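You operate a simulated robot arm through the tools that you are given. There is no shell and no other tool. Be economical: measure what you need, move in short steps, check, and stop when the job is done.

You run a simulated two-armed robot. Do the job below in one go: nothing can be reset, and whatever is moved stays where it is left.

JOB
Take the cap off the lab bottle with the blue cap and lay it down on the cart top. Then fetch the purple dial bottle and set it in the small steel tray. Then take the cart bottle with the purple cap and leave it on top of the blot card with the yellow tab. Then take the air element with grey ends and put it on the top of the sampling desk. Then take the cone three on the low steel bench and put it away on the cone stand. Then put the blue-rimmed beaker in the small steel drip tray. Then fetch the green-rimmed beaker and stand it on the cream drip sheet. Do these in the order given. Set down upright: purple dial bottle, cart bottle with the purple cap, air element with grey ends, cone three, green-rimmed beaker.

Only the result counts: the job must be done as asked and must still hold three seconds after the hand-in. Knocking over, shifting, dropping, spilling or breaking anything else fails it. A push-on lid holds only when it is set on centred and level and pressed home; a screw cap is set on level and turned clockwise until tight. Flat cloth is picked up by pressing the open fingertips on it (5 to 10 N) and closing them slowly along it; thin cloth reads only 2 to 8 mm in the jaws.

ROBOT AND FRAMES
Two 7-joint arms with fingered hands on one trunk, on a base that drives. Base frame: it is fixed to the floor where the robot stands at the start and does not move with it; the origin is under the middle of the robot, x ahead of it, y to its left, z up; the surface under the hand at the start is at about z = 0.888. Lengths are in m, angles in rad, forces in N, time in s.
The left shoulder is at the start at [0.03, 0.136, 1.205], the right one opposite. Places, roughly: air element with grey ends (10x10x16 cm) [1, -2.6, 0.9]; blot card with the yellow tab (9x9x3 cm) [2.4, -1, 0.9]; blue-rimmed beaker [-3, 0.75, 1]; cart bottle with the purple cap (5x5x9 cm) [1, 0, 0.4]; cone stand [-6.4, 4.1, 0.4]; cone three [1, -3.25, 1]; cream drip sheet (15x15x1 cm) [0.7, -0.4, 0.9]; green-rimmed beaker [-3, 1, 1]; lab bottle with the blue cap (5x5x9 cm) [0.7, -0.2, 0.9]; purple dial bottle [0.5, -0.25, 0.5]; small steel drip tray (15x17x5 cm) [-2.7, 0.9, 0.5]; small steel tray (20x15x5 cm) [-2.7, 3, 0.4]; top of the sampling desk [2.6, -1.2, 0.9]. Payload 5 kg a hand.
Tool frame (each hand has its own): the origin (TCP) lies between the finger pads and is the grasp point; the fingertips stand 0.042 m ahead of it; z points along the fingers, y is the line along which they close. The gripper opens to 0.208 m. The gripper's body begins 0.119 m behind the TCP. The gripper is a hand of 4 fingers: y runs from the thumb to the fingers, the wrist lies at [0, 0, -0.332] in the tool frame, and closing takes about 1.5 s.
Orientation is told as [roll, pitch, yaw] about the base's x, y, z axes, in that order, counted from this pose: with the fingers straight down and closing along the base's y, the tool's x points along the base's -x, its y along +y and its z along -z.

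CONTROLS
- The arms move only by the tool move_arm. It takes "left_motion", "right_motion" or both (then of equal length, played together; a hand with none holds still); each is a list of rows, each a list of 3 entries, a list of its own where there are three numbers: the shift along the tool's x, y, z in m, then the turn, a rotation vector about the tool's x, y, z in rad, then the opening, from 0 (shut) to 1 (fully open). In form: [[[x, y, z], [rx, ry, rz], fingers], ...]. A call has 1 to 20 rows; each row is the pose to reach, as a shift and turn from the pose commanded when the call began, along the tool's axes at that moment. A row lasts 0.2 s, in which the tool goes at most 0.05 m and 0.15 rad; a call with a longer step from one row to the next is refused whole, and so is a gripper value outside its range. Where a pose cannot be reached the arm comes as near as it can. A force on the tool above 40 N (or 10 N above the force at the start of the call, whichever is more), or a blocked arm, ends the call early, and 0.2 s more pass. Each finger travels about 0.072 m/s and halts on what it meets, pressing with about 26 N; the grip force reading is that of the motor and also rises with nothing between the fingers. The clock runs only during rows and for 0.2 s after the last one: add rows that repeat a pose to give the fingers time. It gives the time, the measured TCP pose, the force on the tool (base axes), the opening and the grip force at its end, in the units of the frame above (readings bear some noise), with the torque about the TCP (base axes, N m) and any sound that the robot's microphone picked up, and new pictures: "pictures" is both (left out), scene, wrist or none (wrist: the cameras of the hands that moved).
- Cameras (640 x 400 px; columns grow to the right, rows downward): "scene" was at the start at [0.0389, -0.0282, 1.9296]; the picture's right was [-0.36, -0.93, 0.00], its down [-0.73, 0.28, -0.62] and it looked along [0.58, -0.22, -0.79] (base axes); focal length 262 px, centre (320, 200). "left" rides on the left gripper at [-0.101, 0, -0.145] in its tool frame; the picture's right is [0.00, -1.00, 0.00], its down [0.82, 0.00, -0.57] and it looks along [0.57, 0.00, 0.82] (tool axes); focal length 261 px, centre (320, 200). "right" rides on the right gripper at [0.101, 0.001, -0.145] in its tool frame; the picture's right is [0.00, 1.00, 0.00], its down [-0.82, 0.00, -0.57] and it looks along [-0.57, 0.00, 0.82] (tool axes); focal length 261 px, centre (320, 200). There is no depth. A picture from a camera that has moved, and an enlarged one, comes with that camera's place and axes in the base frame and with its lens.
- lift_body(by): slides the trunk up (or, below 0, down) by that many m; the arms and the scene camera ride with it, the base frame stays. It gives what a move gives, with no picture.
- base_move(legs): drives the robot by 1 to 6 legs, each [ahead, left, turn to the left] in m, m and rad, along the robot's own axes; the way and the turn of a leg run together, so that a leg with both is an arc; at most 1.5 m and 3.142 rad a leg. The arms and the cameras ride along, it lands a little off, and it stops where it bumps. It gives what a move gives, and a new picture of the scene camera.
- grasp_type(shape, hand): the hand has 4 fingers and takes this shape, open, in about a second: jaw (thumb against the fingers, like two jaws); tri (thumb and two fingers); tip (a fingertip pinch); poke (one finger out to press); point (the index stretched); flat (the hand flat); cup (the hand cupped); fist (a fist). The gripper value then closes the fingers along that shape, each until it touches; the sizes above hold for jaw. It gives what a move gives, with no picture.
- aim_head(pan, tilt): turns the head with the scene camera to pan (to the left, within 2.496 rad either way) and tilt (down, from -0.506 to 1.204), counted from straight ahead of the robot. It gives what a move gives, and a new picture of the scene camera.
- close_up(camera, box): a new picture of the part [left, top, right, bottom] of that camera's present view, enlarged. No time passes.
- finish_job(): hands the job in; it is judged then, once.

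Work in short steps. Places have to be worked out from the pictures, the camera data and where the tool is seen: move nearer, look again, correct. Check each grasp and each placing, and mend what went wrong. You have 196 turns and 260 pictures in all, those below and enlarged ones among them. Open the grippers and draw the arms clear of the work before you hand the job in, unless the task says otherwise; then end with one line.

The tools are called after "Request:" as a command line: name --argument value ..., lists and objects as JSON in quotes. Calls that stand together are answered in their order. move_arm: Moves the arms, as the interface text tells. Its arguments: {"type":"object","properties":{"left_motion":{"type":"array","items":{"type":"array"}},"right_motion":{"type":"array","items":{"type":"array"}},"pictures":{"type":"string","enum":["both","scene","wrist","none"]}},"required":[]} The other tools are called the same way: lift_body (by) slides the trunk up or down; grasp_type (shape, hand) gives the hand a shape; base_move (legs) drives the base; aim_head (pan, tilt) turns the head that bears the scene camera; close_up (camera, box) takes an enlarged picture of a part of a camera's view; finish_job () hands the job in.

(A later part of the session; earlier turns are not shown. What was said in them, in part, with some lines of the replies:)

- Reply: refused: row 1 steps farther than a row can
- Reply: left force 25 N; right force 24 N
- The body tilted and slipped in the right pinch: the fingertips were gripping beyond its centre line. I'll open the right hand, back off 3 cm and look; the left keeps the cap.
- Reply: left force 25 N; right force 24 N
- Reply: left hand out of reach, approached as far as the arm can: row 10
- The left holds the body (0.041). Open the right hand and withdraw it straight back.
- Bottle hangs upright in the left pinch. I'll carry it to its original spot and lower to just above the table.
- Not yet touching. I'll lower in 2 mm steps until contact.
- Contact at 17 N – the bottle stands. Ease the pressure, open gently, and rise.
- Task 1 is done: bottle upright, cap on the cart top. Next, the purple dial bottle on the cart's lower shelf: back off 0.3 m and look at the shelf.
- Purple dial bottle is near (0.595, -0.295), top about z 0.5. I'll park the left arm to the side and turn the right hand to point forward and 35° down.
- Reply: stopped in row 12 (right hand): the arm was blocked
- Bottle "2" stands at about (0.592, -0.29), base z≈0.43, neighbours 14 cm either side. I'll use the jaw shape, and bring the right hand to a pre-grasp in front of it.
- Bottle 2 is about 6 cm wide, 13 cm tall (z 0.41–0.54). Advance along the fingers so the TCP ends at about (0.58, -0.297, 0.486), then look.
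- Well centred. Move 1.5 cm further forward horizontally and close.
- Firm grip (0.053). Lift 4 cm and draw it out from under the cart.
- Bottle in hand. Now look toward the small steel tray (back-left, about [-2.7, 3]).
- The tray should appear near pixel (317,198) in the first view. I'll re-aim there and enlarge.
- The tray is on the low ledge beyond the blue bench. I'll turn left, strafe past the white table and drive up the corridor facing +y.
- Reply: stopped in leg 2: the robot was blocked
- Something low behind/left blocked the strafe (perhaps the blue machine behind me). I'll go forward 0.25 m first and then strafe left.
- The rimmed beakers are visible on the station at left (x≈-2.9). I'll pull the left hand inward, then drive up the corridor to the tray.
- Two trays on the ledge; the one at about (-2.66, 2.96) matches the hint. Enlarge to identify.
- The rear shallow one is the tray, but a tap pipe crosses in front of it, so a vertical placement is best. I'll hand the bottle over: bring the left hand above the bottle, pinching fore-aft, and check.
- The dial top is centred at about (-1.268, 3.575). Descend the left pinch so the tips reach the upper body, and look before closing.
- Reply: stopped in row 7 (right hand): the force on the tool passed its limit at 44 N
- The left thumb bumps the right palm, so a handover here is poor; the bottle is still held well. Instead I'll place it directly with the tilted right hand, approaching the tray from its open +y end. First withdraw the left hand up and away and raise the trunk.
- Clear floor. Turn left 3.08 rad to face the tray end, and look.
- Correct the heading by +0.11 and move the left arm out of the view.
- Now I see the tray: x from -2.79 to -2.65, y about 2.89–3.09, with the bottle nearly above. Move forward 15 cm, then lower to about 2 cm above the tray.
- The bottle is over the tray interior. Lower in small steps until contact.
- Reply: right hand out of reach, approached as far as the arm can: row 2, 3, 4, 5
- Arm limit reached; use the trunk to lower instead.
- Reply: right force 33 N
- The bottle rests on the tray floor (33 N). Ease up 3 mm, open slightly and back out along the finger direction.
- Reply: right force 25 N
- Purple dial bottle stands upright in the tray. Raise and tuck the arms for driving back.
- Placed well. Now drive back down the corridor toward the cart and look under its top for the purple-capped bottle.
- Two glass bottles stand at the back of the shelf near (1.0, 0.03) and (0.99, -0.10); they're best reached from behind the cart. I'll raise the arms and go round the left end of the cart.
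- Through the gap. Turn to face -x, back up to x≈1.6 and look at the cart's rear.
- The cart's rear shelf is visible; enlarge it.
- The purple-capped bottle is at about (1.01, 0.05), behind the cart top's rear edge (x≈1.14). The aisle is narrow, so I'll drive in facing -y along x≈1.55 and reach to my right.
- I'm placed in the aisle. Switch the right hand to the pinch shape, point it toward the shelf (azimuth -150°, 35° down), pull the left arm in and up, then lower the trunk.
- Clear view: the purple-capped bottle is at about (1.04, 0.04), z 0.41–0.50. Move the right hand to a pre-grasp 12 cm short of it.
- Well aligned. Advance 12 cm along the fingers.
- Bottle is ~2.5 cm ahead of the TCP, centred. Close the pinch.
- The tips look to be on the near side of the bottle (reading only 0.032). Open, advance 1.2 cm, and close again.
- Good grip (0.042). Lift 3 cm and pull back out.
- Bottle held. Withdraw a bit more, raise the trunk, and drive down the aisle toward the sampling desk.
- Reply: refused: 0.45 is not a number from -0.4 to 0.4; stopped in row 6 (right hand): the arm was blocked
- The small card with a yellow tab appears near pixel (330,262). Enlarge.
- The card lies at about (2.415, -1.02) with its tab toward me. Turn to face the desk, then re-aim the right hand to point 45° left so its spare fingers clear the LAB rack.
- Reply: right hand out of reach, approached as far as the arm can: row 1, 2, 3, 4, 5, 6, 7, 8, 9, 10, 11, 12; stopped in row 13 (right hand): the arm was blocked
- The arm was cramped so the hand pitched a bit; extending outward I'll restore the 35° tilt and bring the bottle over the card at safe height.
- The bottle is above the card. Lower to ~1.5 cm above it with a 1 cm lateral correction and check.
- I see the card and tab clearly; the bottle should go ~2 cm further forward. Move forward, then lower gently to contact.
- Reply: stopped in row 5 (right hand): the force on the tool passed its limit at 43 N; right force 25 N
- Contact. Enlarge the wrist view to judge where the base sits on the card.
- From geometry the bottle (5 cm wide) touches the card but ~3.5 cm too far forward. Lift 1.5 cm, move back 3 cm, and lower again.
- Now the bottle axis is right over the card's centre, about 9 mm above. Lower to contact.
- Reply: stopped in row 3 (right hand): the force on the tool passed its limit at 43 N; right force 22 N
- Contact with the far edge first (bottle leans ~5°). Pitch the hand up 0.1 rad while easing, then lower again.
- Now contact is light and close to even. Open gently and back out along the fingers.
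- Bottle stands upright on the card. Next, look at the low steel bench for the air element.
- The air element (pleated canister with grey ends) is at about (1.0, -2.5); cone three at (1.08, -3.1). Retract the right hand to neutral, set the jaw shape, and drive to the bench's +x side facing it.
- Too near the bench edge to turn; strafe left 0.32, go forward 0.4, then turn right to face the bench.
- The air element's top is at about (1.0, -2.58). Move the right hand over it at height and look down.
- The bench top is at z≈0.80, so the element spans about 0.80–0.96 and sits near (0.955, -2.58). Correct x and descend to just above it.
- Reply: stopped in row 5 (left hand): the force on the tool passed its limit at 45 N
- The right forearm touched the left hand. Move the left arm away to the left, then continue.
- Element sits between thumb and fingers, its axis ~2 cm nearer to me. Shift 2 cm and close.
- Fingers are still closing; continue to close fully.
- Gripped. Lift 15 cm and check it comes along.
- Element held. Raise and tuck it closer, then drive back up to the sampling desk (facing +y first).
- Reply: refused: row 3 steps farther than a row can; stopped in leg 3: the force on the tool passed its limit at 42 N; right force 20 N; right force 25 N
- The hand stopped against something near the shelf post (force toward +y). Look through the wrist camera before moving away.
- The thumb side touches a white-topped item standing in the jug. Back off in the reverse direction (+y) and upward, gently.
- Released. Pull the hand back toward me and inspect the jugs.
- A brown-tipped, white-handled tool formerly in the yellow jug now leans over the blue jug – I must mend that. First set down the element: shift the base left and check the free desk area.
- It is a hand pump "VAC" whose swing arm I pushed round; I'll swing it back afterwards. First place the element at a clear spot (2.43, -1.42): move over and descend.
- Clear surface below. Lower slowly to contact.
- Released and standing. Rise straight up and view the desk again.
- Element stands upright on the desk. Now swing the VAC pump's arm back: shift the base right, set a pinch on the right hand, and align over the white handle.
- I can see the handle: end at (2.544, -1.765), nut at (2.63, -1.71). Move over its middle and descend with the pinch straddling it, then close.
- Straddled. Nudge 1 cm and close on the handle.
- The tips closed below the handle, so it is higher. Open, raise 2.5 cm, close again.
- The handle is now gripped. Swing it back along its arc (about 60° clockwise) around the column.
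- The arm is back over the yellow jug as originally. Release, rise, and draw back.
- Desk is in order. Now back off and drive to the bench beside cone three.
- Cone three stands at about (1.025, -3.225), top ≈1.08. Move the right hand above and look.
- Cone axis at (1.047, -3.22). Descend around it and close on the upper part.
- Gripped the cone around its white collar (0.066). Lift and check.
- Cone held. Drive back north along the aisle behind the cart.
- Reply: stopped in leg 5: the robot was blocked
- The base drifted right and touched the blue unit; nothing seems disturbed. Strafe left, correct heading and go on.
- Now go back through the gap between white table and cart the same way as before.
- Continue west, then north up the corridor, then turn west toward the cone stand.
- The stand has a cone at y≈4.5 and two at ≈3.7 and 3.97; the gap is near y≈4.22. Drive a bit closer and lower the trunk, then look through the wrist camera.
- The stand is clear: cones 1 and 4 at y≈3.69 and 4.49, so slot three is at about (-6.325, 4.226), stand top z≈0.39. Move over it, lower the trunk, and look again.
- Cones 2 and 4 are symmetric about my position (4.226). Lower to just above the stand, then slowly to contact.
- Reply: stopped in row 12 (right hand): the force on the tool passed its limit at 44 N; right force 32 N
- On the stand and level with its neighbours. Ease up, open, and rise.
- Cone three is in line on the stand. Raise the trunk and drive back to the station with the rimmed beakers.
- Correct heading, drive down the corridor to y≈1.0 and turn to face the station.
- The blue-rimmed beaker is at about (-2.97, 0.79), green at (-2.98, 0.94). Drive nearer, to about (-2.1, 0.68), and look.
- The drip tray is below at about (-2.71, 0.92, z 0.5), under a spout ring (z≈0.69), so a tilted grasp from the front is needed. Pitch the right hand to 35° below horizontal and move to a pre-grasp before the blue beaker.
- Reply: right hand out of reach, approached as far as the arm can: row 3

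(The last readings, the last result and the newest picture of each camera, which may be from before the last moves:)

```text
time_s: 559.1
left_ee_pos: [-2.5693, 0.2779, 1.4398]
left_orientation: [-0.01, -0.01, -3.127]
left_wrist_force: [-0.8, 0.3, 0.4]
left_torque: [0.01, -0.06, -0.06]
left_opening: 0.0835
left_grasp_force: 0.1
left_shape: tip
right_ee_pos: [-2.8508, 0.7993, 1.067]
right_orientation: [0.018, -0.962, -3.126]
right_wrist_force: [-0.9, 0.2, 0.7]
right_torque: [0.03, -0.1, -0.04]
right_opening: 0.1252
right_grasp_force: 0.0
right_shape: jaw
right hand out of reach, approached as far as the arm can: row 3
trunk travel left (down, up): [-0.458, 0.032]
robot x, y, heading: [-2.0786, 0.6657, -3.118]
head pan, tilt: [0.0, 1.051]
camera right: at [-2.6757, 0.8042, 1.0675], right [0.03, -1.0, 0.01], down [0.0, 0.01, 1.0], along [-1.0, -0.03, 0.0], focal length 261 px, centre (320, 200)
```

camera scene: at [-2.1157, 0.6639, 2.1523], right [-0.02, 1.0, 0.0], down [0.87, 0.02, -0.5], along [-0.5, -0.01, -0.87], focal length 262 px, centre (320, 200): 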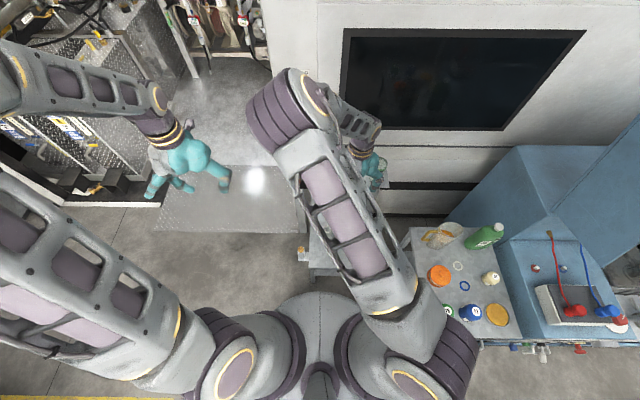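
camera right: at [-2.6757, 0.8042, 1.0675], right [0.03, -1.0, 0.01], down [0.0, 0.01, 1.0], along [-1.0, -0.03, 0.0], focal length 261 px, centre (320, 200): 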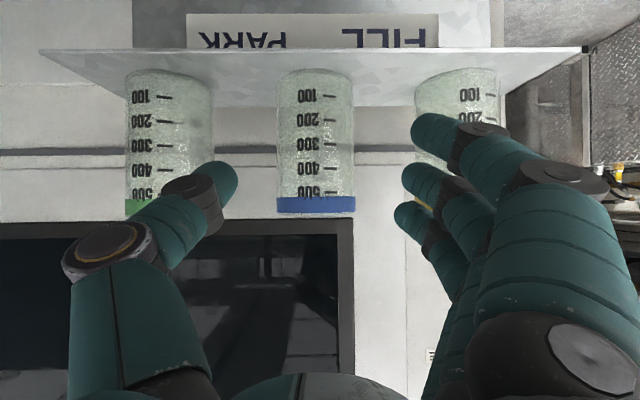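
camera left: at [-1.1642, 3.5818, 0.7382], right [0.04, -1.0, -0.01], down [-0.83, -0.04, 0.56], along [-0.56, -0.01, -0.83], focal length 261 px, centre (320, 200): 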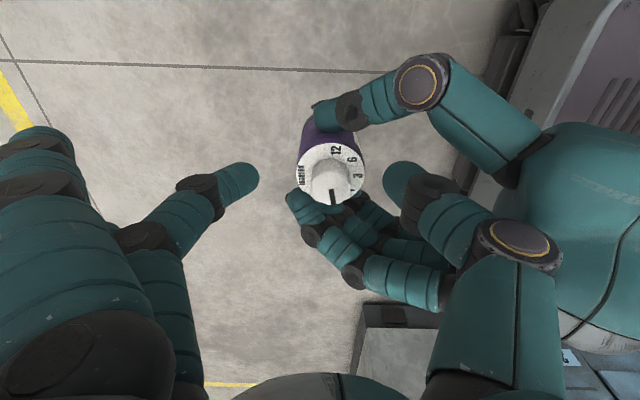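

Blue beaker spans z ≈0.95–1.08, aligned in y. Advance to it with TCP at z≈1.035, and close.

Request:
move_arm --right_motion '[[[-0.011, -0.001, 0.034], [0, 0, 0], 0.6], [[-0.022, -0.003, 0.068], [0, 0, 0], 0.6], [[-0.0335, -0.003, 0.1036], [0, 0, 0], 0.6], [[-0.0335, -0.003, 0.1036], [0, 0, 0], 0.5], [[-0.0335, -0.003, 0.1036], [0, 0, 0], 0.4], [[-0.0335, -0.003, 0.1036], [0, 0, 0], 0.3], [[-0.0335, -0.003, 0.1036], [0, 0, 0], 0.2], [[-0.0335, -0.003, 0.1036], [0, 0, 0], 0.1], [[-0.0335, -0.003, 0.1036], [0, 0, 0], 0.1]]' --pictures "wrist"

```text
time_s: 561.1
left_ee_pos: [-2.5675, 0.2798, 1.4416]
left_orientation: [-0.009, -0.012, -3.127]
left_wrist_force: [-0.3, -0.5, -0.3]
left_torque: [-0.01, -0.02, 0.01]
left_opening: 0.0833
left_grasp_force: 0.1
left_shape: tip
right_ee_pos: [-2.9548, 0.7975, 1.039]
right_orientation: [0.017, -0.962, -3.125]
right_wrist_force: [-0.1, 0.9, 0.7]
right_torque: [0.01, -0.03, -0.01]
right_opening: 0.0537
right_grasp_force: 26.2
right_shape: jaw
trunk travel left (down, up): [-0.458, 0.032]
robot x, y, heading: [-2.0758, 0.6661, -3.12]
head pan, tilt: [0.0, 1.051]
camera right: at [-2.7795, 0.8032, 1.0392], right [0.03, -1.0, 0.01], down [0.0, 0.01, 1.0], along [-1.0, -0.03, 0.0], focal length 261 px, centre (320, 200)
```

right: 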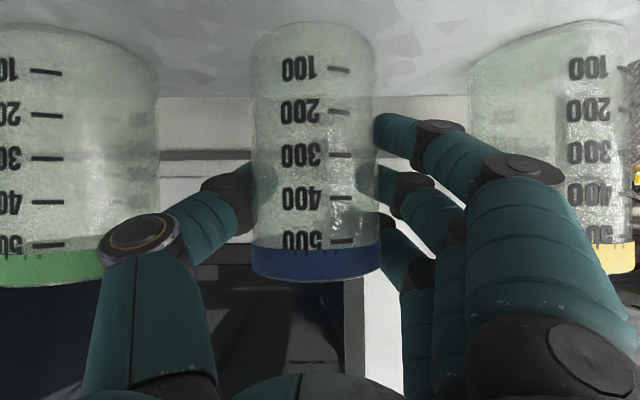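

Gripped, but the tips wrap past the beaker's centre; re-grip 1.5 cm further back for a more central hold.

Request:
move_arm --right_motion '[[[0, 0, 0], [0, 0, 0], 0.35], [[0, 0, 0], [0, 0, 0], 0.5], [[0, 0, 0], [0, 0, 0], 0.55], [[0.009, 0, -0.013], [0, 0, 0], 0.55], [[0.012, 0, -0.018], [0, 0, 0], 0.5], [[0.012, 0, -0.018], [0, 0, 0], 0.4], [[0.012, 0, -0.018], [0, 0, 0], 0.3], [[0.012, 0, -0.018], [0, 0, 0], 0.2], [[0.012, 0, -0.018], [0, 0, 0], 0.1], [[0.012, 0, -0.018], [0, 0, 0], 0.1]]' --pictures "none"

```text
time_s: 563.3
left_ee_pos: [-2.5692, 0.2787, 1.4407]
left_orientation: [-0.01, -0.011, -3.128]
left_wrist_force: [0.1, 0.4, -0.2]
left_torque: [-0.01, 0.0, 0.0]
left_opening: 0.0836
left_grasp_force: 0.1
left_shape: tip
right_ee_pos: [-2.9321, 0.7991, 1.0396]
right_orientation: [0.017, -0.961, -3.128]
right_wrist_force: [0.3, -0.5, 0.5]
right_torque: [0.01, -0.04, 0.01]
right_opening: 0.07
right_grasp_force: 26.2
right_shape: jaw
trunk travel left (down, up): [-0.458, 0.032]
robot x, y, heading: [-2.0786, 0.6662, -3.12]
head pan, tilt: [0.0, 1.051]
```

Better (0.070). Lift 6 cm and draw back toward me.

Request:
move_arm --right_motion '[[[-0.016, 0, -0.011], [0, 0, 0], 0.1], [[-0.033, 0, -0.023], [0, 0, 0], 0.1], [[-0.049, 0, -0.034], [0, 0, 0], 0.1], [[-0.026, 0, -0.067], [0, 0, 0], 0.1], [[-0.003, 0, -0.1], [0, 0, 0], 0.1], [[0.02, 0, -0.132], [0, 0, 0], 0.1], [[0.043, 0, -0.165], [0, 0, 0], 0.1], [[0.066, 0, -0.198], [0, 0, 0], 0.1]]' --pictures "wrist"

```text
time_s: 565.1
left_ee_pos: [-2.5678, 0.2793, 1.4404]
left_orientation: [-0.013, -0.011, -3.127]
left_wrist_force: [0.4, -0.8, 1.1]
left_torque: [0.08, 0.05, 0.0]
left_opening: 0.0835
left_grasp_force: 0.1
left_shape: tip
right_ee_pos: [-2.7306, 0.8077, 1.1007]
right_orientation: [0.017, -0.964, -3.125]
right_wrist_force: [-0.1, -0.1, 0.1]
right_torque: [0.01, -0.05, -0.03]
right_opening: 0.0699
right_grasp_force: 25.8
right_shape: jaw
trunk travel left (down, up): [-0.458, 0.032]
robot x, y, heading: [-2.0737, 0.6633, -3.119]
head pan, tilt: [0.0, 1.051]
camera right: at [-2.5564, 0.8128, 1.1], right [0.03, -1.0, 0.01], down [0.0, 0.01, 1.0], along [-1.0, -0.03, 0.0], focal length 261 px, centre (320, 200)
```

right: 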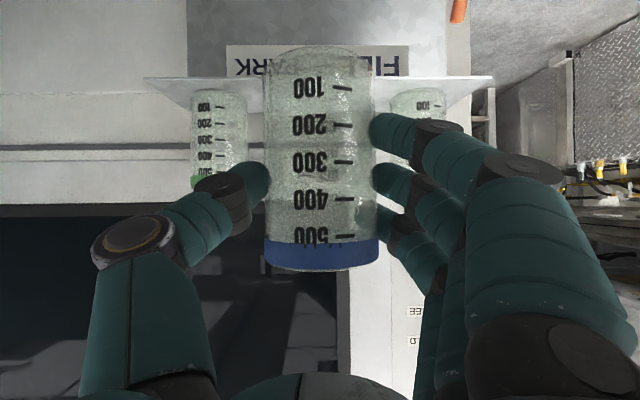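

Beaker held upright, axis ~2.5 cm ahead of the TCP. Back the base off 0.35 m and lower the trunk to look at the tray and spout from the front.

Request:
base_move --legs '[[-0.35, -0.1, 0]]'

Request:
lift_body --by -0.4

Request:
close_up --camera "right" --box '[0, 0, 640, 400]'

```text
time_s: 567.5
left_ee_pos: [-2.2284, 0.3944, 1.4398]
left_orientation: [-0.011, -0.011, 3.132]
left_wrist_force: [0.0, 1.1, 0.1]
left_torque: [0.01, 0.03, 0.0]
left_opening: 0.0837
left_grasp_force: 0.1
left_shape: tip
right_ee_pos: [-2.3789, 0.9249, 1.0983]
right_orientation: [0.018, -0.963, 3.138]
right_wrist_force: [0.6, 0.1, -0.6]
right_torque: [-0.03, 0.0, 0.01]
right_opening: 0.0699
right_grasp_force: 25.5
right_shape: jaw
trunk travel left (down, up): [-0.458, 0.032]
robot x, y, heading: [-1.7305, 0.7683, -3.138]
head pan, tilt: [0.0, 1.051]
camera scene: at [-1.7667, 0.7685, 2.1522], right [0.0, 1.0, 0.0], down [0.87, 0.0, -0.5], along [-0.5, 0.0, -0.87], focal length 262 px, centre (320, 200)
```

scene: 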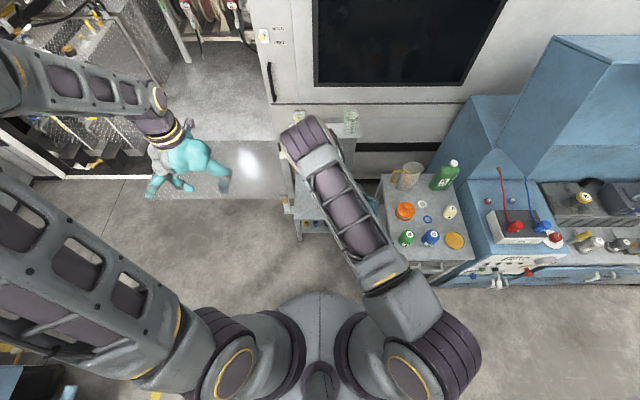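

```text
time_s: 571.3
left_ee_pos: [-2.2281, 0.3953, 1.0412]
left_orientation: [-0.012, -0.011, 3.132]
left_wrist_force: [0.0, -0.5, 0.2]
left_torque: [0.03, 0.01, -0.01]
left_opening: 0.0833
left_grasp_force: 0.1
left_shape: tip
right_ee_pos: [-2.3798, 0.9255, 0.7]
right_orientation: [0.017, -0.962, 3.136]
right_wrist_force: [0.3, 0.8, -1.5]
right_torque: [0.0, -0.01, -0.02]
right_opening: 0.0702
right_grasp_force: 25.9
right_shape: jaw
trunk travel left (down, up): [-0.058, 0.432]
robot x, y, heading: [-1.7273, 0.7681, -3.14]
head pan, tilt: [0.0, 1.051]
```

```text
1.00 times, centred on (320, 200) of right (not enlarged: the box is as wide or as high as the picture)
camera zoom: at [-2.2041, 0.9273, 0.6996], right [0.01, -1.0, 0.01], down [0.0, 0.01, 1.0], along [-1.0, -0.01, 0.0], focal length 261 px, centre (320, 200)
```

zoom: 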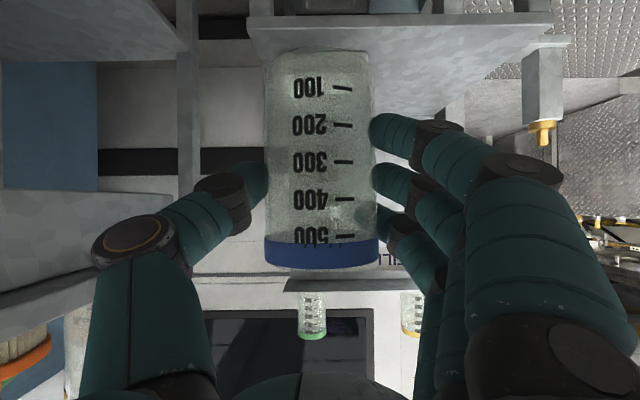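

The beaker hides the spout. Shift the hand left 0.2 and up 0.12 to see the tray and spout.

Request:
move_arm --right_motion '[[[-0.025, 0.04, -0.017], [0, 0, 0], 0.1], [[-0.05, 0.08, -0.034], [0, 0, 0], 0.1], [[-0.075, 0.12, -0.052], [0, 0, 0], 0.1], [[-0.1, 0.16, -0.07], [0, 0, 0], 0.1], [[-0.1, 0.2, -0.07], [0, 0, 0], 0.1]]' --pictures "wrist"

Request:
close_up --camera "right" --box '[90, 0, 290, 180]'

```text
refused: row 1 steps farther than a row can; nothing moved
```

```text
2.22 times, centred on (190, 90) of right
camera zoom: at [-2.2041, 0.9273, 0.6996], right [0.01, -1.0, 0.01], down [0.0, 0.01, 1.0], along [-1.0, -0.01, 0.0], focal length 579 px, centre (609, 444)
```

zoom: 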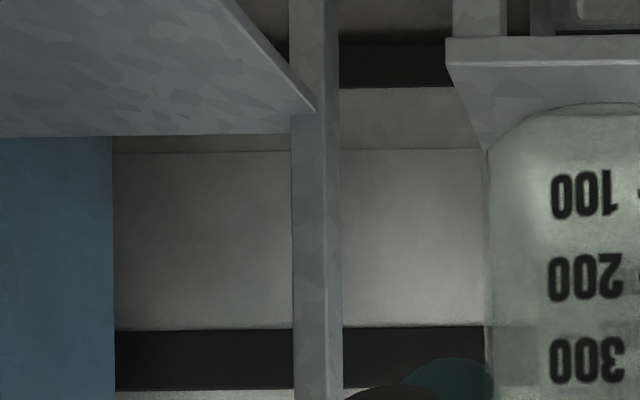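

Request:
move_arm --right_motion '[[[-0.02, 0.035, -0.014], [0, 0, 0], 0.1], [[-0.04, 0.07, -0.028], [0, 0, 0], 0.1], [[-0.06, 0.105, -0.042], [0, 0, 0], 0.1], [[-0.08, 0.14, -0.056], [0, 0, 0], 0.1], [[-0.1, 0.175, -0.07], [0, 0, 0], 0.1], [[-0.11, 0.21, -0.077], [0, 0, 0], 0.1]]' --pictures "wrist"

Request:
close_up --camera "right" --box '[90, 0, 290, 180]'

```text
time_s: 572.7
left_ee_pos: [-2.2259, 0.3923, 1.0403]
left_orientation: [-0.012, -0.011, 3.132]
left_wrist_force: [-0.7, -1.0, 0.0]
left_torque: [0.07, 0.03, 0.0]
left_opening: 0.0836
left_grasp_force: 0.1
left_shape: tip
right_ee_pos: [-2.3743, 0.7193, 0.8343]
right_orientation: [0.017, -0.962, 3.137]
right_wrist_force: [-0.2, -0.3, -1.2]
right_torque: [0.0, 0.03, 0.07]
right_opening: 0.0699
right_grasp_force: 26.7
right_shape: jaw
trunk travel left (down, up): [-0.058, 0.432]
robot x, y, heading: [-1.729, 0.7713, -3.142]
head pan, tilt: [0.0, 1.051]
camera right: at [-2.1995, 0.7208, 0.8351], right [0.01, -1.0, 0.01], down [0.0, 0.01, 1.0], along [-1.0, -0.01, 0.0], focal length 261 px, centre (320, 200)
```

right: 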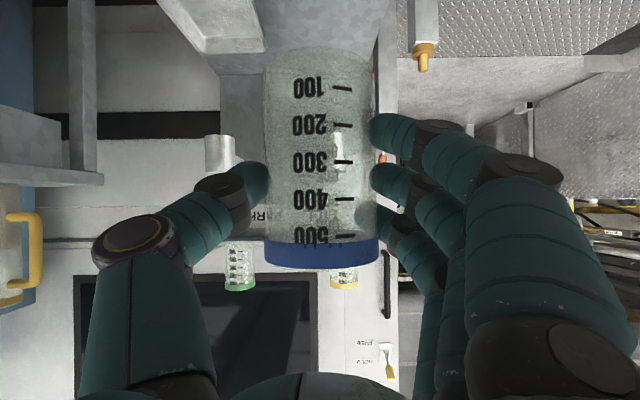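

```text
2.22 times, centred on (190, 90) of right
camera zoom: at [-2.1995, 0.7208, 0.8351], right [0.01, -1.0, 0.01], down [0.0, 0.01, 1.0], along [-1.0, -0.01, 0.0], focal length 579 px, centre (609, 444)
```

zoom: 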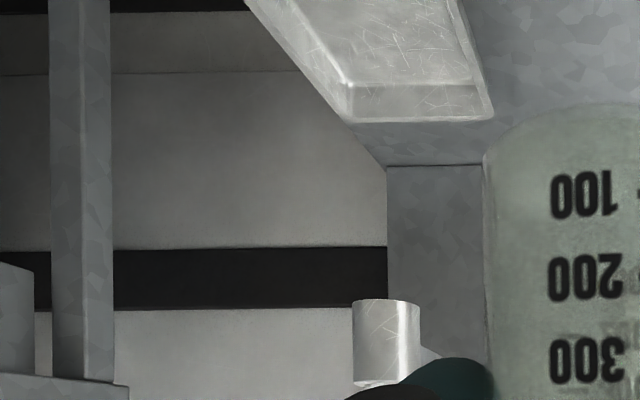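

Now clear: tray rim z≈0.497, floor ≈0.465, x -2.63…-2.80, y 0.844–0.995; the spout tube hangs from z 0.70 up, so the beaker fits under it. Align at y=0.92, z=0.615, then move in.

Request:
move_arm --right_motion '[[[0.026, -0.029, 0.018], [0, 0, 0], 0.1], [[0.051, -0.057, 0.036], [0, 0, 0], 0.1], [[0.077, -0.086, 0.054], [0, 0, 0], 0.1], [[0.102, -0.114, 0.072], [0, 0, 0], 0.1], [[0.128, -0.143, 0.09], [0, 0, 0], 0.1], [[0.153, -0.171, 0.108], [0, 0, 0], 0.1], [[0.179, -0.2, 0.126], [0, 0, 0], 0.1], [[0.154, -0.2, 0.162], [0, 0, 0], 0.1], [[0.129, -0.2, 0.198], [0, 0, 0], 0.1], [[0.104, -0.2, 0.233], [0, 0, 0], 0.1], [[0.079, -0.2, 0.269], [0, 0, 0], 0.1]]' --pictures "wrist"

```text
time_s: 575.1
left_ee_pos: [-2.2274, 0.3936, 1.0402]
left_orientation: [-0.011, -0.012, 3.134]
left_wrist_force: [0.1, 0.5, 0.0]
left_torque: [0.01, -0.06, 0.02]
left_opening: 0.0836
left_grasp_force: 0.1
left_shape: tip
right_ee_pos: [-2.5528, 0.9114, 0.6139]
right_orientation: [0.017, -0.962, 3.136]
right_wrist_force: [-0.4, 0.9, -1.4]
right_torque: [-0.03, 0.11, 0.03]
right_opening: 0.0695
right_grasp_force: 25.4
right_shape: jaw
trunk travel left (down, up): [-0.058, 0.432]
robot x, y, heading: [-1.728, 0.7692, -3.137]
head pan, tilt: [0.0, 1.051]
camera right: at [-2.3757, 0.9127, 0.6156], right [0.01, -1.0, 0.01], down [0.0, 0.01, 1.0], along [-1.0, -0.01, 0.0], focal length 261 px, centre (320, 200)
```

right: 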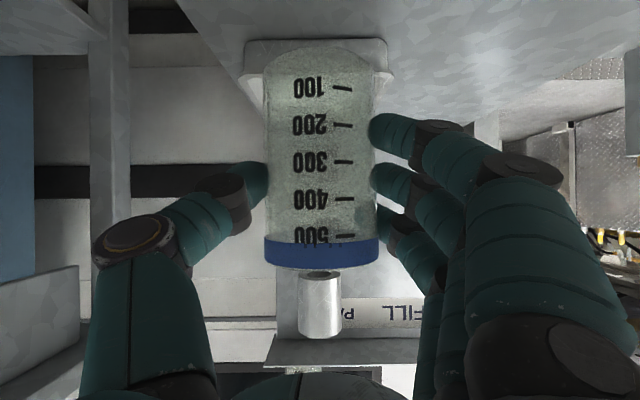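

Aligned with the tray. Move forward 14.5 cm, then lower to the tray floor.

Request:
move_arm --right_motion '[[[-0.021, 0, 0.03], [0, 0, 0], 0.1], [[-0.042, 0, 0.06], [0, 0, 0], 0.1], [[-0.063, 0, 0.09], [0, 0, 0], 0.1], [[-0.083, 0, 0.119], [0, 0, 0], 0.1], [[-0.067, 0, 0.13], [0, 0, 0], 0.1], [[-0.051, 0, 0.142], [0, 0, 0], 0.1], [[-0.043, 0, 0.147], [0, 0, 0], 0.1], [[-0.037, 0, 0.151], [0, 0, 0], 0.1], [[-0.032, 0, 0.155], [0, 0, 0], 0.1]]' --pictures "wrist"

```text
time_s: 577.1
left_ee_pos: [-2.227, 0.394, 1.0405]
left_orientation: [-0.01, -0.012, 3.134]
left_wrist_force: [-0.6, -0.6, -0.2]
left_torque: [-0.03, 0.01, -0.01]
left_opening: 0.0836
left_grasp_force: 0.0
left_shape: tip
right_ee_pos: [-2.6997, 0.9114, 0.5517]
right_orientation: [0.016, -0.961, 3.136]
right_wrist_force: [-0.1, 0.6, -2.1]
right_torque: [0.04, -0.01, 0.0]
right_opening: 0.0698
right_grasp_force: 26.2
right_shape: jaw
trunk travel left (down, up): [-0.058, 0.432]
robot x, y, heading: [-1.7277, 0.7689, -3.136]
head pan, tilt: [0.0, 1.051]
camera right: at [-2.5253, 0.9131, 0.5527], right [0.01, -1.0, 0.01], down [0.0, 0.01, 1.0], along [-1.0, -0.01, 0.0], focal length 261 px, centre (320, 200)
```

right: 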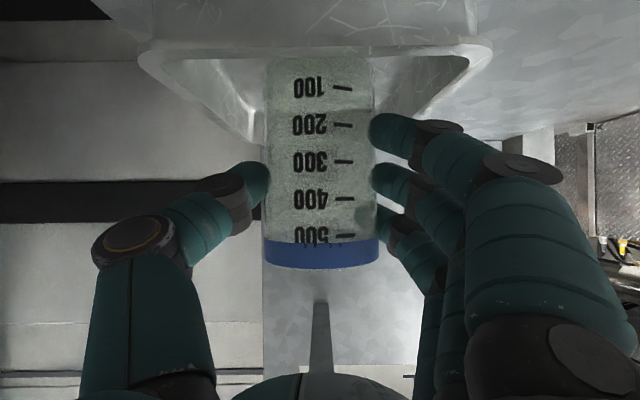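

The beaker's base is below the tray rim. Lower further until contact.

Request:
move_arm --right_motion '[[[0.0025, 0, 0.0017], [0, 0, 0], 0.1], [[0.005, 0, 0.0034], [0, 0, 0], 0.1], [[0.0075, 0, 0.0051], [0, 0, 0], 0.1], [[0.01, 0, 0.0068], [0, 0, 0], 0.1], [[0.0125, 0, 0.0085], [0, 0, 0], 0.1], [[0.015, 0, 0.0102], [0, 0, 0], 0.1]]' --pictures "none"

```text
time_s: 578.5
left_ee_pos: [-2.2258, 0.3931, 1.0417]
left_orientation: [-0.01, -0.013, 3.133]
left_wrist_force: [0.1, -0.6, 0.1]
left_torque: [0.0, -0.03, 0.02]
left_opening: 0.0835
left_grasp_force: 0.0
left_shape: tip
right_ee_pos: [-2.6996, 0.911, 0.5353]
right_orientation: [0.02, -0.962, 3.136]
right_wrist_force: [-3.7, 0.6, 18.7]
right_torque: [-0.38, 0.09, -0.04]
right_opening: 0.0685
right_grasp_force: 26.0
right_shape: jaw
trunk travel left (down, up): [-0.058, 0.432]
robot x, y, heading: [-1.7287, 0.7715, -3.139]
head pan, tilt: [0.0, 1.051]
```

On the tray floor (19 N). Ease up, open slightly and back out.

Request:
move_arm --right_motion '[[[-0.002, 0, -0.0015], [0, 0, 0], 0.3], [[-0.002, 0, -0.0015], [0, 0, 0], 0.38], [[-0.002, 0, -0.0015], [0, 0, 0], 0.42], [[-0.002, 0, -0.0015], [0, 0, 0], 0.44], [[-0.002, -0.003, -0.015], [0, 0, 0], 0.44], [[-0.002, -0.003, -0.04], [0, 0, 0], 0.46], [[-0.002, -0.003, -0.07], [0, 0, 0], 0.5], [[-0.002, -0.003, -0.11], [0, 0, 0], 0.5], [[-0.002, -0.003, -0.15], [0, 0, 0], 0.5], [[-0.002, -0.003, -0.19], [0, 0, 0], 0.5], [[-0.002, -0.003, -0.23], [0, 0, 0], 0.5]]' --pictures "wrist"

```text
time_s: 580.9
left_ee_pos: [-2.2256, 0.3927, 1.0404]
left_orientation: [-0.01, -0.012, 3.133]
left_wrist_force: [0.7, -0.5, 0.4]
left_torque: [0.02, 0.06, -0.01]
left_opening: 0.0836
left_grasp_force: 0.0
left_shape: tip
right_ee_pos: [-2.5142, 0.9173, 0.6667]
right_orientation: [0.016, -0.961, 3.137]
right_wrist_force: [0.9, -0.1, 0.2]
right_torque: [0.02, 0.0, 0.02]
right_opening: 0.1033
right_grasp_force: 0.0
right_shape: jaw
trunk travel left (down, up): [-0.058, 0.432]
robot x, y, heading: [-1.7285, 0.772, -3.14]
head pan, tilt: [0.0, 1.051]
camera right: at [-2.3393, 0.9189, 0.6671], right [0.01, -1.0, 0.01], down [0.0, 0.01, 1.0], along [-1.0, -0.01, 0.0], focal length 261 px, centre (320, 200)
```

right: 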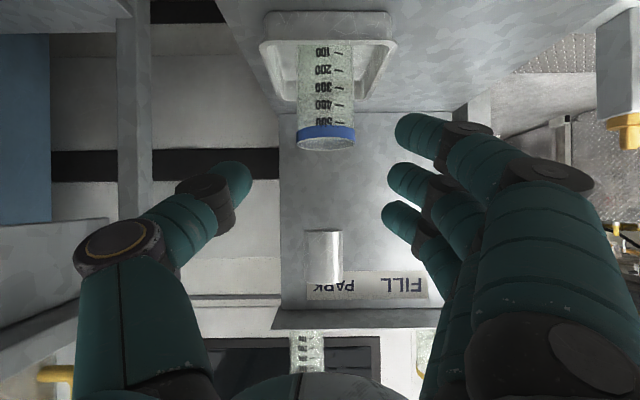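

Blue beaker stands in the drip tray. Raise the trunk and go to the green-rimmed beaker.

Request:
lift_body --by 0.4

Request:
base_move --legs '[[0, 0.09, 0], [0.3, 0, 0]]'

Request:
move_arm --right_motion '[[[0, -0.04, 0], [0, 0, 0], 0.55], [[0, -0.08, 0], [0, 0, 0], 0.58], [[0, -0.12, 0], [0, 0, 0], 0.6], [[0, -0.12, 0], [0, 0, 0], 0.6]]' --pictures "wrist"

```text
time_s: 584.7
left_ee_pos: [-2.2269, 0.394, 1.4402]
left_orientation: [-0.009, -0.012, 3.134]
left_wrist_force: [-0.4, 0.5, 1.2]
left_torque: [0.0, 0.0, -0.04]
left_opening: 0.0835
left_grasp_force: 0.1
left_shape: tip
right_ee_pos: [-2.515, 0.917, 1.0664]
right_orientation: [0.018, -0.962, 3.137]
right_wrist_force: [0.2, 0.3, -0.5]
right_torque: [-0.01, 0.01, 0.01]
right_opening: 0.1035
right_grasp_force: 0.0
right_shape: jaw
trunk travel left (down, up): [-0.458, 0.032]
robot x, y, heading: [-1.7321, 0.7681, -3.139]
head pan, tilt: [0.0, 1.051]
```

```text
time_s: 587.4
left_ee_pos: [-2.5117, 0.3022, 1.4401]
left_orientation: [-0.01, -0.012, 3.136]
left_wrist_force: [0.5, -0.2, 0.0]
left_torque: [-0.02, -0.01, -0.01]
left_opening: 0.0834
left_grasp_force: 0.0
left_shape: tip
right_ee_pos: [-2.8013, 0.8234, 1.0665]
right_orientation: [0.017, -0.962, 3.14]
right_wrist_force: [0.8, 0.1, -0.3]
right_torque: [0.0, 0.04, 0.02]
right_opening: 0.1031
right_grasp_force: 0.2
right_shape: jaw
trunk travel left (down, up): [-0.458, 0.032]
robot x, y, heading: [-2.0172, 0.6802, -3.139]
head pan, tilt: [0.0, 1.051]
camera scene: at [-2.0532, 0.6777, 2.1523], right [0.0, 1.0, 0.0], down [0.87, 0.0, -0.5], along [-0.5, 0.0, -0.87], focal length 262 px, centre (320, 200)
```

scene: 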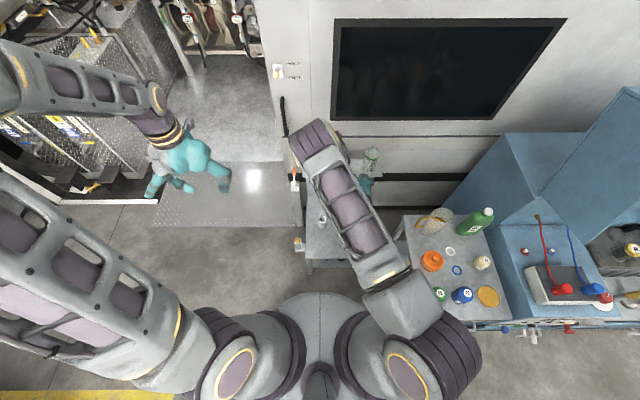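

```text
time_s: 588.4
left_ee_pos: [-2.5123, 0.3005, 1.4396]
left_orientation: [-0.013, -0.011, 3.137]
left_wrist_force: [-0.3, 0.2, -1.3]
left_torque: [0.07, 0.04, -0.03]
left_opening: 0.0837
left_grasp_force: 0.0
left_shape: tip
right_ee_pos: [-2.8036, 0.9445, 1.0654]
right_orientation: [0.018, -0.96, 3.141]
right_wrist_force: [0.4, -0.6, 0.2]
right_torque: [0.01, 0.01, -0.03]
right_opening: 0.1244
right_grasp_force: 0.1
right_shape: jaw
trunk travel left (down, up): [-0.458, 0.032]
robot x, y, heading: [-2.0137, 0.6775, -3.139]
head pan, tilt: [0.0, 1.051]
camera right: at [-2.6272, 0.9469, 1.0651], right [0.01, -1.0, 0.01], down [0.0, 0.01, 1.0], along [-1.0, -0.01, 0.0], focal length 261 px, centre (320, 200)
```

right: 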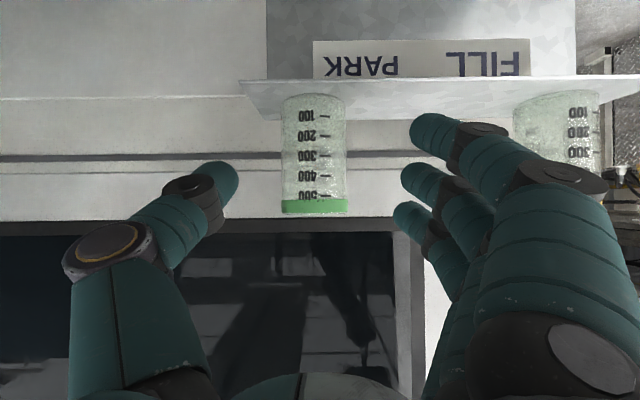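

Green beaker aligned (y≈0.951). Advance and grip it with the same offset as the blue one.

Request:
move_arm --right_motion '[[[-0.018, -0.003, 0.04], [0, 0, 0], 0.6], [[-0.036, -0.0065, 0.08], [0, 0, 0], 0.6], [[-0.05, -0.0065, 0.11], [0, 0, 0], 0.6], [[-0.0573, -0.0065, 0.1271], [0, 0, 0], 0.6], [[-0.0573, -0.0065, 0.1271], [0, 0, 0], 0.5], [[-0.0573, -0.0065, 0.1271], [0, 0, 0], 0.4], [[-0.0573, -0.0065, 0.1271], [0, 0, 0], 0.3], [[-0.0573, -0.0065, 0.1271], [0, 0, 0], 0.2], [[-0.0573, -0.0065, 0.1271], [0, 0, 0], 0.1], [[-0.0573, -0.0065, 0.1271], [0, 0, 0], 0.1]]' --pictures "wrist"

```text
time_s: 590.6
left_ee_pos: [-2.5132, 0.3024, 1.4397]
left_orientation: [-0.012, -0.011, 3.135]
left_wrist_force: [0.4, 0.0, 0.9]
left_torque: [-0.03, 0.01, 0.0]
left_opening: 0.0835
left_grasp_force: 0.0
left_shape: tip
right_ee_pos: [-2.9399, 0.9485, 1.0409]
right_orientation: [0.018, -0.961, 3.138]
right_wrist_force: [-0.5, 0.1, 0.8]
right_torque: [0.02, -0.03, 0.0]
right_opening: 0.0674
right_grasp_force: 26.2
right_shape: jaw
trunk travel left (down, up): [-0.458, 0.032]
robot x, y, heading: [-2.0114, 0.6812, -3.14]
head pan, tilt: [0.0, 1.051]
camera right: at [-2.7641, 0.9506, 1.0402], right [0.01, -1.0, 0.01], down [0.0, 0.01, 1.0], along [-1.0, -0.01, 0.0], focal length 261 px, centre (320, 200)
```

right: 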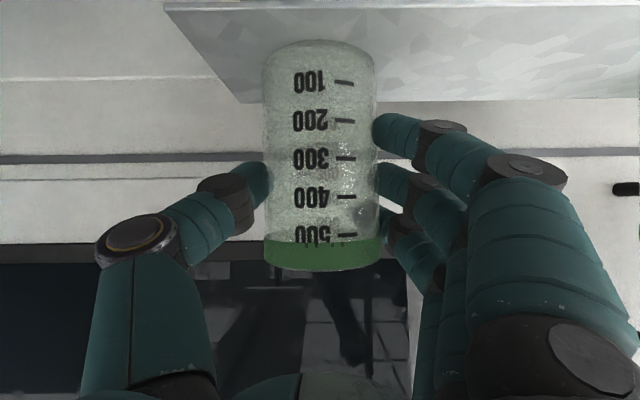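

Gripped (0.067). Lift, draw back, and back the base away.

Request:
move_arm --right_motion '[[[-0.016, 0, -0.011], [0, 0, 0], 0.1], [[-0.033, 0, -0.023], [0, 0, 0], 0.1], [[-0.049, 0, -0.034], [0, 0, 0], 0.1], [[-0.026, 0, -0.067], [0, 0, 0], 0.1], [[-0.003, 0, -0.1], [0, 0, 0], 0.1], [[0.02, 0, -0.132], [0, 0, 0], 0.1], [[0.02, 0.03, -0.132], [0, 0, 0], 0.1], [[0.02, 0.06, -0.132], [0, 0, 0], 0.1]]' --pictures "wrist"

Request:
base_move --legs '[[-0.6, 0, 0], [0, 0, 3.14], [1.0, -0.35, 0], [0.36, -0.5, 0]]'

```text
time_s: 592.4
left_ee_pos: [-2.5138, 0.2991, 1.4393]
left_orientation: [-0.014, -0.009, 3.136]
left_wrist_force: [-0.3, -0.6, -0.7]
left_torque: [0.11, -0.03, 0.01]
left_opening: 0.0835
left_grasp_force: 0.1
left_shape: tip
right_ee_pos: [-2.819, 0.8897, 1.1011]
right_orientation: [0.014, -0.963, 3.139]
right_wrist_force: [-0.3, 0.4, -1.3]
right_torque: [-0.05, -0.03, 0.06]
right_opening: 0.0675
right_grasp_force: 25.9
right_shape: jaw
trunk travel left (down, up): [-0.458, 0.032]
robot x, y, heading: [-2.0127, 0.6782, -3.14]
head pan, tilt: [0.0, 1.051]
camera right: at [-2.6446, 0.8917, 1.0999], right [0.01, -1.0, 0.01], down [0.0, 0.01, 1.0], along [-1.0, -0.01, 0.0], focal length 261 px, centre (320, 200)
```

right: 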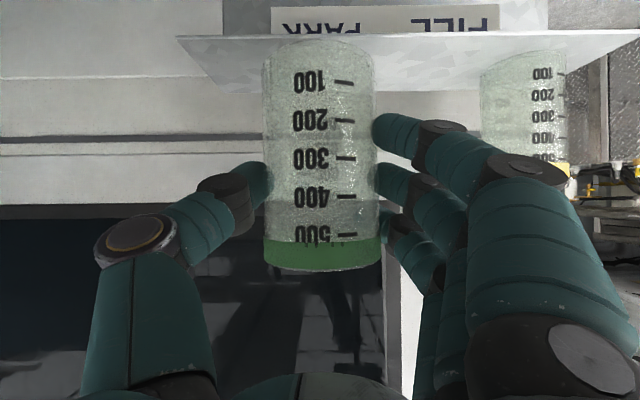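

```text
time_s: 611.3
left_ee_pos: [0.4363, 0.2222, 1.4406]
left_orientation: [-0.012, -0.01, 0.006]
left_wrist_force: [-0.7, -0.1, 0.3]
left_torque: [0.0, -0.01, 0.02]
left_opening: 0.0834
left_grasp_force: 0.1
left_shape: tip
right_ee_pos: [0.7515, -0.3625, 1.0989]
right_orientation: [0.017, -0.961, 0.009]
right_wrist_force: [0.3, -0.2, -0.8]
right_torque: [0.0, 0.01, 0.01]
right_opening: 0.067
right_grasp_force: 26.1
right_shape: jaw
trunk travel left (down, up): [-0.458, 0.032]
robot x, y, heading: [-0.0566, -0.1663, 0.017]
head pan, tilt: [0.0, 1.051]
camera scene: at [-0.0203, -0.1621, 2.1522], right [0.02, -1.0, 0.0], down [-0.87, -0.01, -0.5], along [0.5, 0.01, -0.87], focal length 262 px, centre (320, 200)
```

scene: 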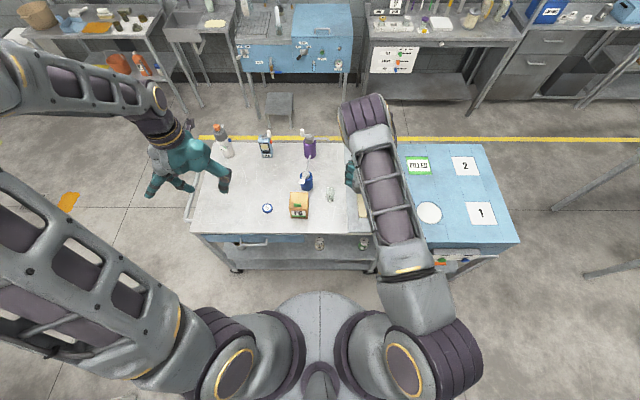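

At the cart. Move the beaker over the cream sheet (≈(0.665, -0.43)) and lower somewhat, then look.

Request:
move_arm --right_motion '[[[0.016, -0.017, -0.023], [0, 0, 0], 0.1], [[0.032, -0.033, -0.046], [0, 0, 0], 0.1], [[0.048, -0.05, -0.069], [0, 0, 0], 0.1], [[0.064, -0.0665, -0.091], [0, 0, 0], 0.1], [[0.093, -0.0665, -0.071], [0, 0, 0], 0.1], [[0.105, -0.0665, -0.063], [0, 0, 0], 0.1]]' --pictures "wrist"

Request:
close_up --camera "scene" --box '[280, 130, 440, 250]'

```text
time_s: 612.7
left_ee_pos: [0.4382, 0.2222, 1.4408]
left_orientation: [-0.011, -0.01, 0.008]
left_wrist_force: [-0.2, -0.5, 1.1]
left_torque: [0.01, -0.05, -0.01]
left_opening: 0.0834
left_grasp_force: 0.1
left_shape: tip
right_ee_pos: [0.642, -0.4324, 1.0488]
right_orientation: [0.019, -0.959, 0.009]
right_wrist_force: [0.2, -0.9, -0.4]
right_torque: [-0.02, 0.04, 0.01]
right_opening: 0.067
right_grasp_force: 26.1
right_shape: jaw
trunk travel left (down, up): [-0.458, 0.032]
robot x, y, heading: [-0.0535, -0.1592, 0.015]
head pan, tilt: [0.0, 1.051]
camera right: at [0.4652, -0.4353, 1.0485], right [-0.02, 1.0, 0.01], down [0.0, -0.01, 1.0], along [1.0, 0.02, 0.0], focal length 261 px, centre (320, 200)
```

right: 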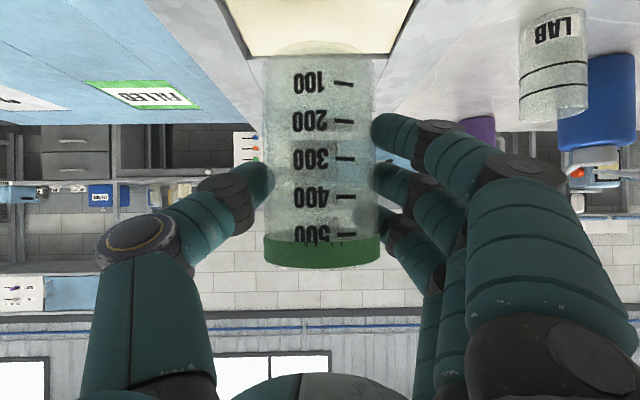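

```text
3.33 times, centred on (360, 190) of scene
camera zoom: at [-0.0209, -0.1625, 2.1522], right [0.02, -1.0, 0.0], down [-0.87, -0.01, -0.5], along [0.5, 0.01, -0.87], focal length 875 px, centre (187, 233)
```

zoom: 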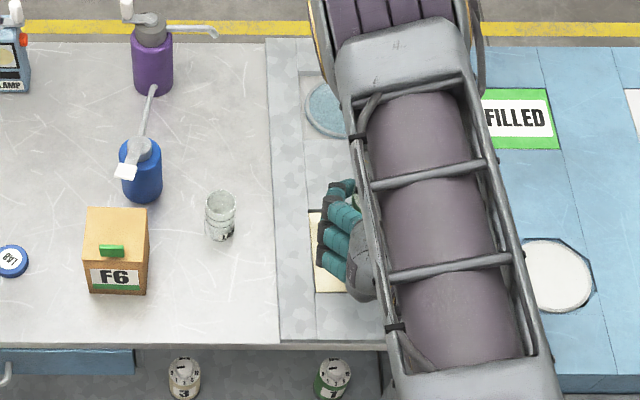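

Sheet centre is about (0.68, -0.432). Nudge 1.2 cm forward and lower gradually to contact.

Request:
move_arm --right_motion '[[[0.01, 0, 0.022], [0, 0, 0], 0.1], [[0.026, 0, 0.033], [0, 0, 0], 0.1], [[0.038, 0, 0.0414], [0, 0, 0], 0.1], [[0.042, 0, 0.0442], [0, 0, 0], 0.1], [[0.046, 0, 0.047], [0, 0, 0], 0.1], [[0.049, 0, 0.049], [0, 0, 0], 0.1], [[0.052, 0, 0.051], [0, 0, 0], 0.1], [[0.055, 0, 0.053], [0, 0, 0], 0.1]]' --pictures "wrist"

```text
time_s: 614.5
left_ee_pos: [0.4347, 0.2216, 1.4425]
left_orientation: [-0.012, -0.011, 0.007]
left_wrist_force: [0.6, 0.1, -0.1]
left_torque: [-0.03, -0.02, 0.01]
left_opening: 0.0833
left_grasp_force: 0.1
left_shape: tip
right_ee_pos: [0.6537, -0.429, 0.9745]
right_orientation: [0.017, -0.964, 0.01]
right_wrist_force: [4.6, -1.2, 21.6]
right_torque: [0.03, -0.28, 0.02]
right_opening: 0.0664
right_grasp_force: 25.3
right_shape: jaw
trunk travel left (down, up): [-0.458, 0.032]
robot x, y, heading: [-0.0533, -0.162, 0.016]
head pan, tilt: [0.0, 1.051]
camera right: at [0.4761, -0.4328, 0.9742], right [-0.02, 1.0, 0.01], down [0.0, -0.01, 1.0], along [1.0, 0.02, 0.0], focal length 261 px, centre (320, 200)
```

right: 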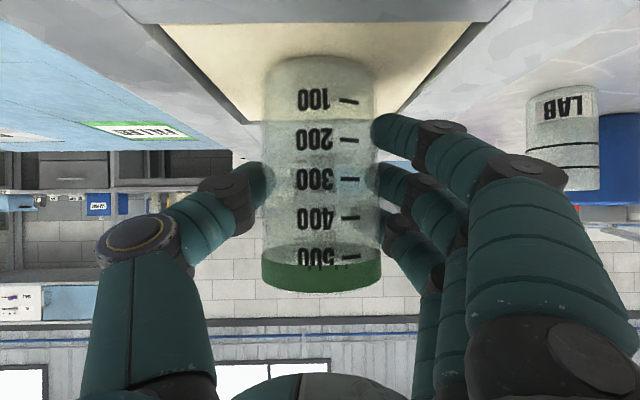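

On the sheet (22 N). Ease up, open, and back out along the fingers.

Request:
move_arm --right_motion '[[[-0.002, 0, -0.0015], [0, 0, 0], 0.25], [[-0.002, 0, -0.0015], [0, 0, 0], 0.4], [[-0.002, 0, -0.0015], [0, 0, 0], 0.5], [[-0.002, 0, -0.0015], [0, 0, 0], 0.55], [[-0.002, 0, -0.0015], [0, 0, 0], 0.55], [[-0.005, 0, -0.03], [0, 0, 0], 0.55], [[-0.01, 0, -0.07], [0, 0, 0], 0.55], [[-0.02, 0, -0.11], [0, 0, 0], 0.55], [[-0.04, 0, -0.15], [0, 0, 0], 0.55], [[-0.07, 0, -0.18], [0, 0, 0], 0.55], [[-0.1, -0.03, -0.2], [0, 0, 0], 0.55]]' --pictures "wrist"

```text
time_s: 616.9
left_ee_pos: [0.4371, 0.2199, 1.4414]
left_orientation: [-0.01, -0.011, 0.009]
left_wrist_force: [0.3, -2.3, 0.7]
left_torque: [0.13, -0.05, 0.02]
left_opening: 0.0833
left_grasp_force: 0.1
left_shape: tip
right_ee_pos: [0.5471, -0.4675, 1.1716]
right_orientation: [0.021, -0.958, 0.007]
right_wrist_force: [0.2, -0.9, 0.8]
right_torque: [0.07, -0.08, 0.13]
right_opening: 0.1138
right_grasp_force: 0.0
right_shape: jaw
trunk travel left (down, up): [-0.458, 0.032]
robot x, y, heading: [-0.0579, -0.1641, 0.016]
head pan, tilt: [0.0, 1.051]
camera right: at [0.368, -0.4707, 1.1712], right [-0.02, 1.0, 0.02], down [0.0, -0.02, 1.0], along [1.0, 0.02, 0.0], focal length 261 px, centre (320, 200)
```

right: 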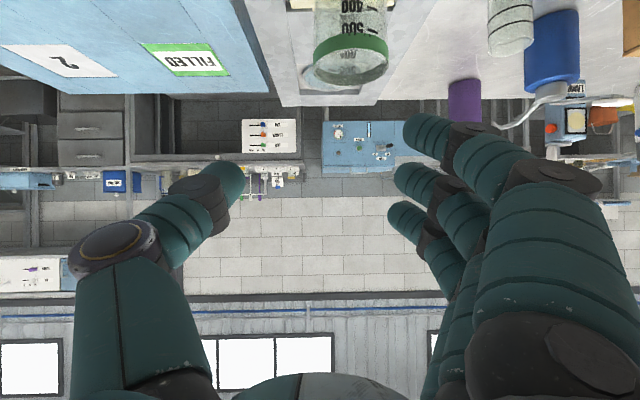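

Beaker stands. Open both grippers, back the base away, and take a final look.

Request:
base_move --legs '[[-0.3, 0, 0]]'

Request:
move_arm --right_motion '[[[0, -0.04, 0], [0, 0, 0], 0.8], [[0, -0.08, 0], [0, 0, 0], 1], [[0, -0.12, 0], [0, 0, 0], 1], [[0, -0.16, 0], [0, 0, 0], 1]]' --left_motion '[[[0, 0, 0], [0, 0, 0], 0.7], [[0, 0, 0], [0, 0, 0], 1], [[0, 0, 0], [0, 0, 0], 1], [[0, 0, 0], [0, 0, 0], 1]]' --pictures "none"

Request:
aim_head --pan -0.1 --tilt 0.75

Request:
close_up --camera "scene" --box '[220, 130, 420, 255]'

```text
time_s: 618.9
left_ee_pos: [0.1405, 0.2165, 1.441]
left_orientation: [-0.01, -0.014, 0.005]
left_wrist_force: [0.2, 0.1, -0.6]
left_torque: [0.0, -0.01, -0.01]
left_opening: 0.0836
left_grasp_force: 0.1
left_shape: tip
right_ee_pos: [0.2494, -0.4713, 1.1703]
right_orientation: [0.018, -0.964, 0.007]
right_wrist_force: [0.5, -0.8, 0.2]
right_torque: [0.01, 0.02, 0.0]
right_opening: 0.1135
right_grasp_force: 0.0
right_shape: jaw
trunk travel left (down, up): [-0.458, 0.032]
robot x, y, heading: [-0.352, -0.1663, 0.012]
head pan, tilt: [0.0, 1.051]
camera scene: at [-0.3176, -0.1667, 2.1522], right [0.01, -1.0, 0.0], down [-0.87, -0.01, -0.5], along [0.5, 0.01, -0.87], focal length 262 px, centre (320, 200)
```

scene: 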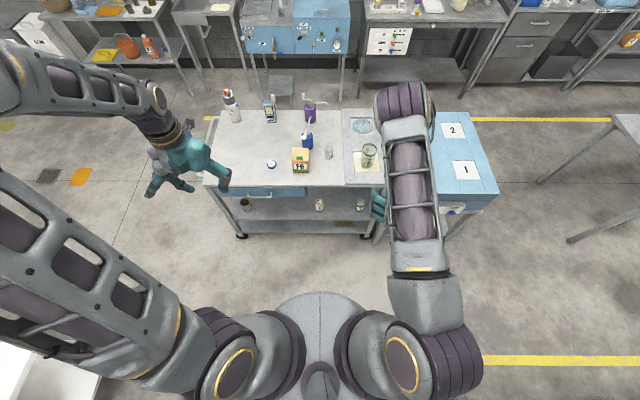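

```text
time_s: 619.9
left_ee_pos: [0.1415, 0.2124, 1.4422]
left_orientation: [-0.009, -0.012, 0.005]
left_wrist_force: [-0.4, -1.2, -0.6]
left_torque: [0.22, 0.02, 0.02]
left_opening: 0.2078
left_grasp_force: 0.1
left_shape: tip
right_ee_pos: [0.2525, -0.6362, 1.17]
right_orientation: [0.022, -0.96, 0.005]
right_wrist_force: [0.4, 0.4, 0.0]
right_torque: [0.01, -0.06, 0.04]
right_opening: 0.2077
right_grasp_force: 0.0
right_shape: jaw
trunk travel left (down, up): [-0.458, 0.032]
robot x, y, heading: [-0.3539, -0.1706, 0.018]
head pan, tilt: [0.0, 1.051]
```

```text
time_s: 620.7
left_ee_pos: [0.1413, 0.2171, 1.4406]
left_orientation: [-0.012, -0.012, 0.004]
left_wrist_force: [1.0, 0.0, 0.0]
left_torque: [-0.09, -0.01, -0.01]
left_opening: 0.2077
left_grasp_force: 0.1
left_shape: tip
right_ee_pos: [0.2515, -0.6321, 1.1722]
right_orientation: [0.016, -0.962, 0.011]
right_wrist_force: [-0.3, -0.8, -0.3]
right_torque: [-0.03, 0.04, -0.03]
right_opening: 0.208
right_grasp_force: 0.0
right_shape: jaw
trunk travel left (down, up): [-0.458, 0.032]
robot x, y, heading: [-0.3515, -0.1698, 0.017]
head pan, tilt: [-0.099, 0.75]
camera scene: at [-0.3018, -0.1733, 2.1748], right [-0.08, -1.0, 0.0], down [-0.68, 0.06, -0.73], along [0.73, -0.06, -0.68], focal length 262 px, centre (320, 200)
```

scene: 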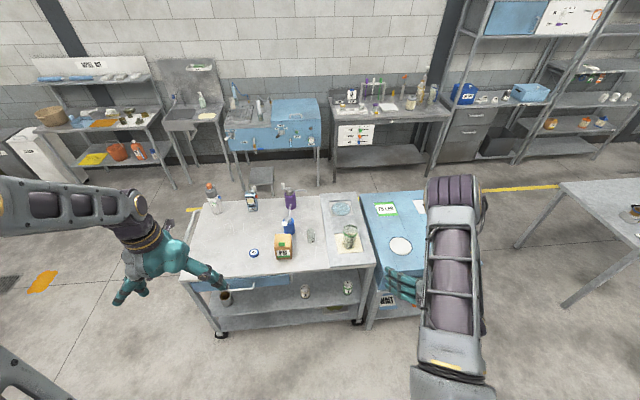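

```text
3.20 times, centred on (320, 192) of scene
camera zoom: at [-0.3018, -0.1733, 2.1748], right [-0.08, -1.0, 0.0], down [-0.68, 0.06, -0.73], along [0.73, -0.06, -0.68], focal length 840 px, centre (320, 224)
```

zoom: 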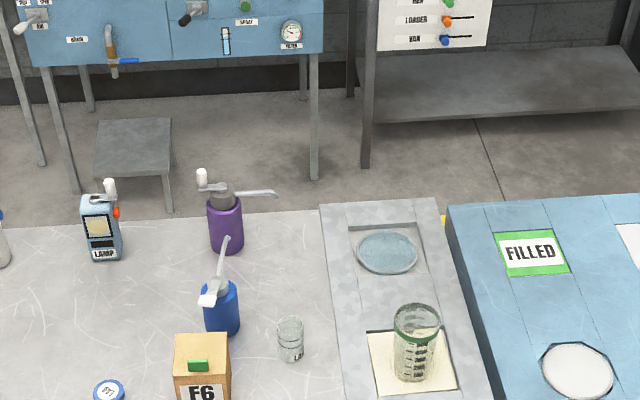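

All placed: the green beaker stands on the cream sheet, the LAB bottle is upright and its cap lies on the cart. Grippers are open and the arms are clear, so I hand the job in.

Request:
finish_job

```text
The job is handed in.
```

All seven steps are done in the order given, and every item you wanted upright was upright when I last saw it. One mishap: while carrying the air element I knocked the swing arm of the VAC pump on the sampling desk. I swung it back by hand to about where it was, but its exact position may differ slightly. The base also brushed the blue sink unit once while carrying the cone; I saw nothing move.
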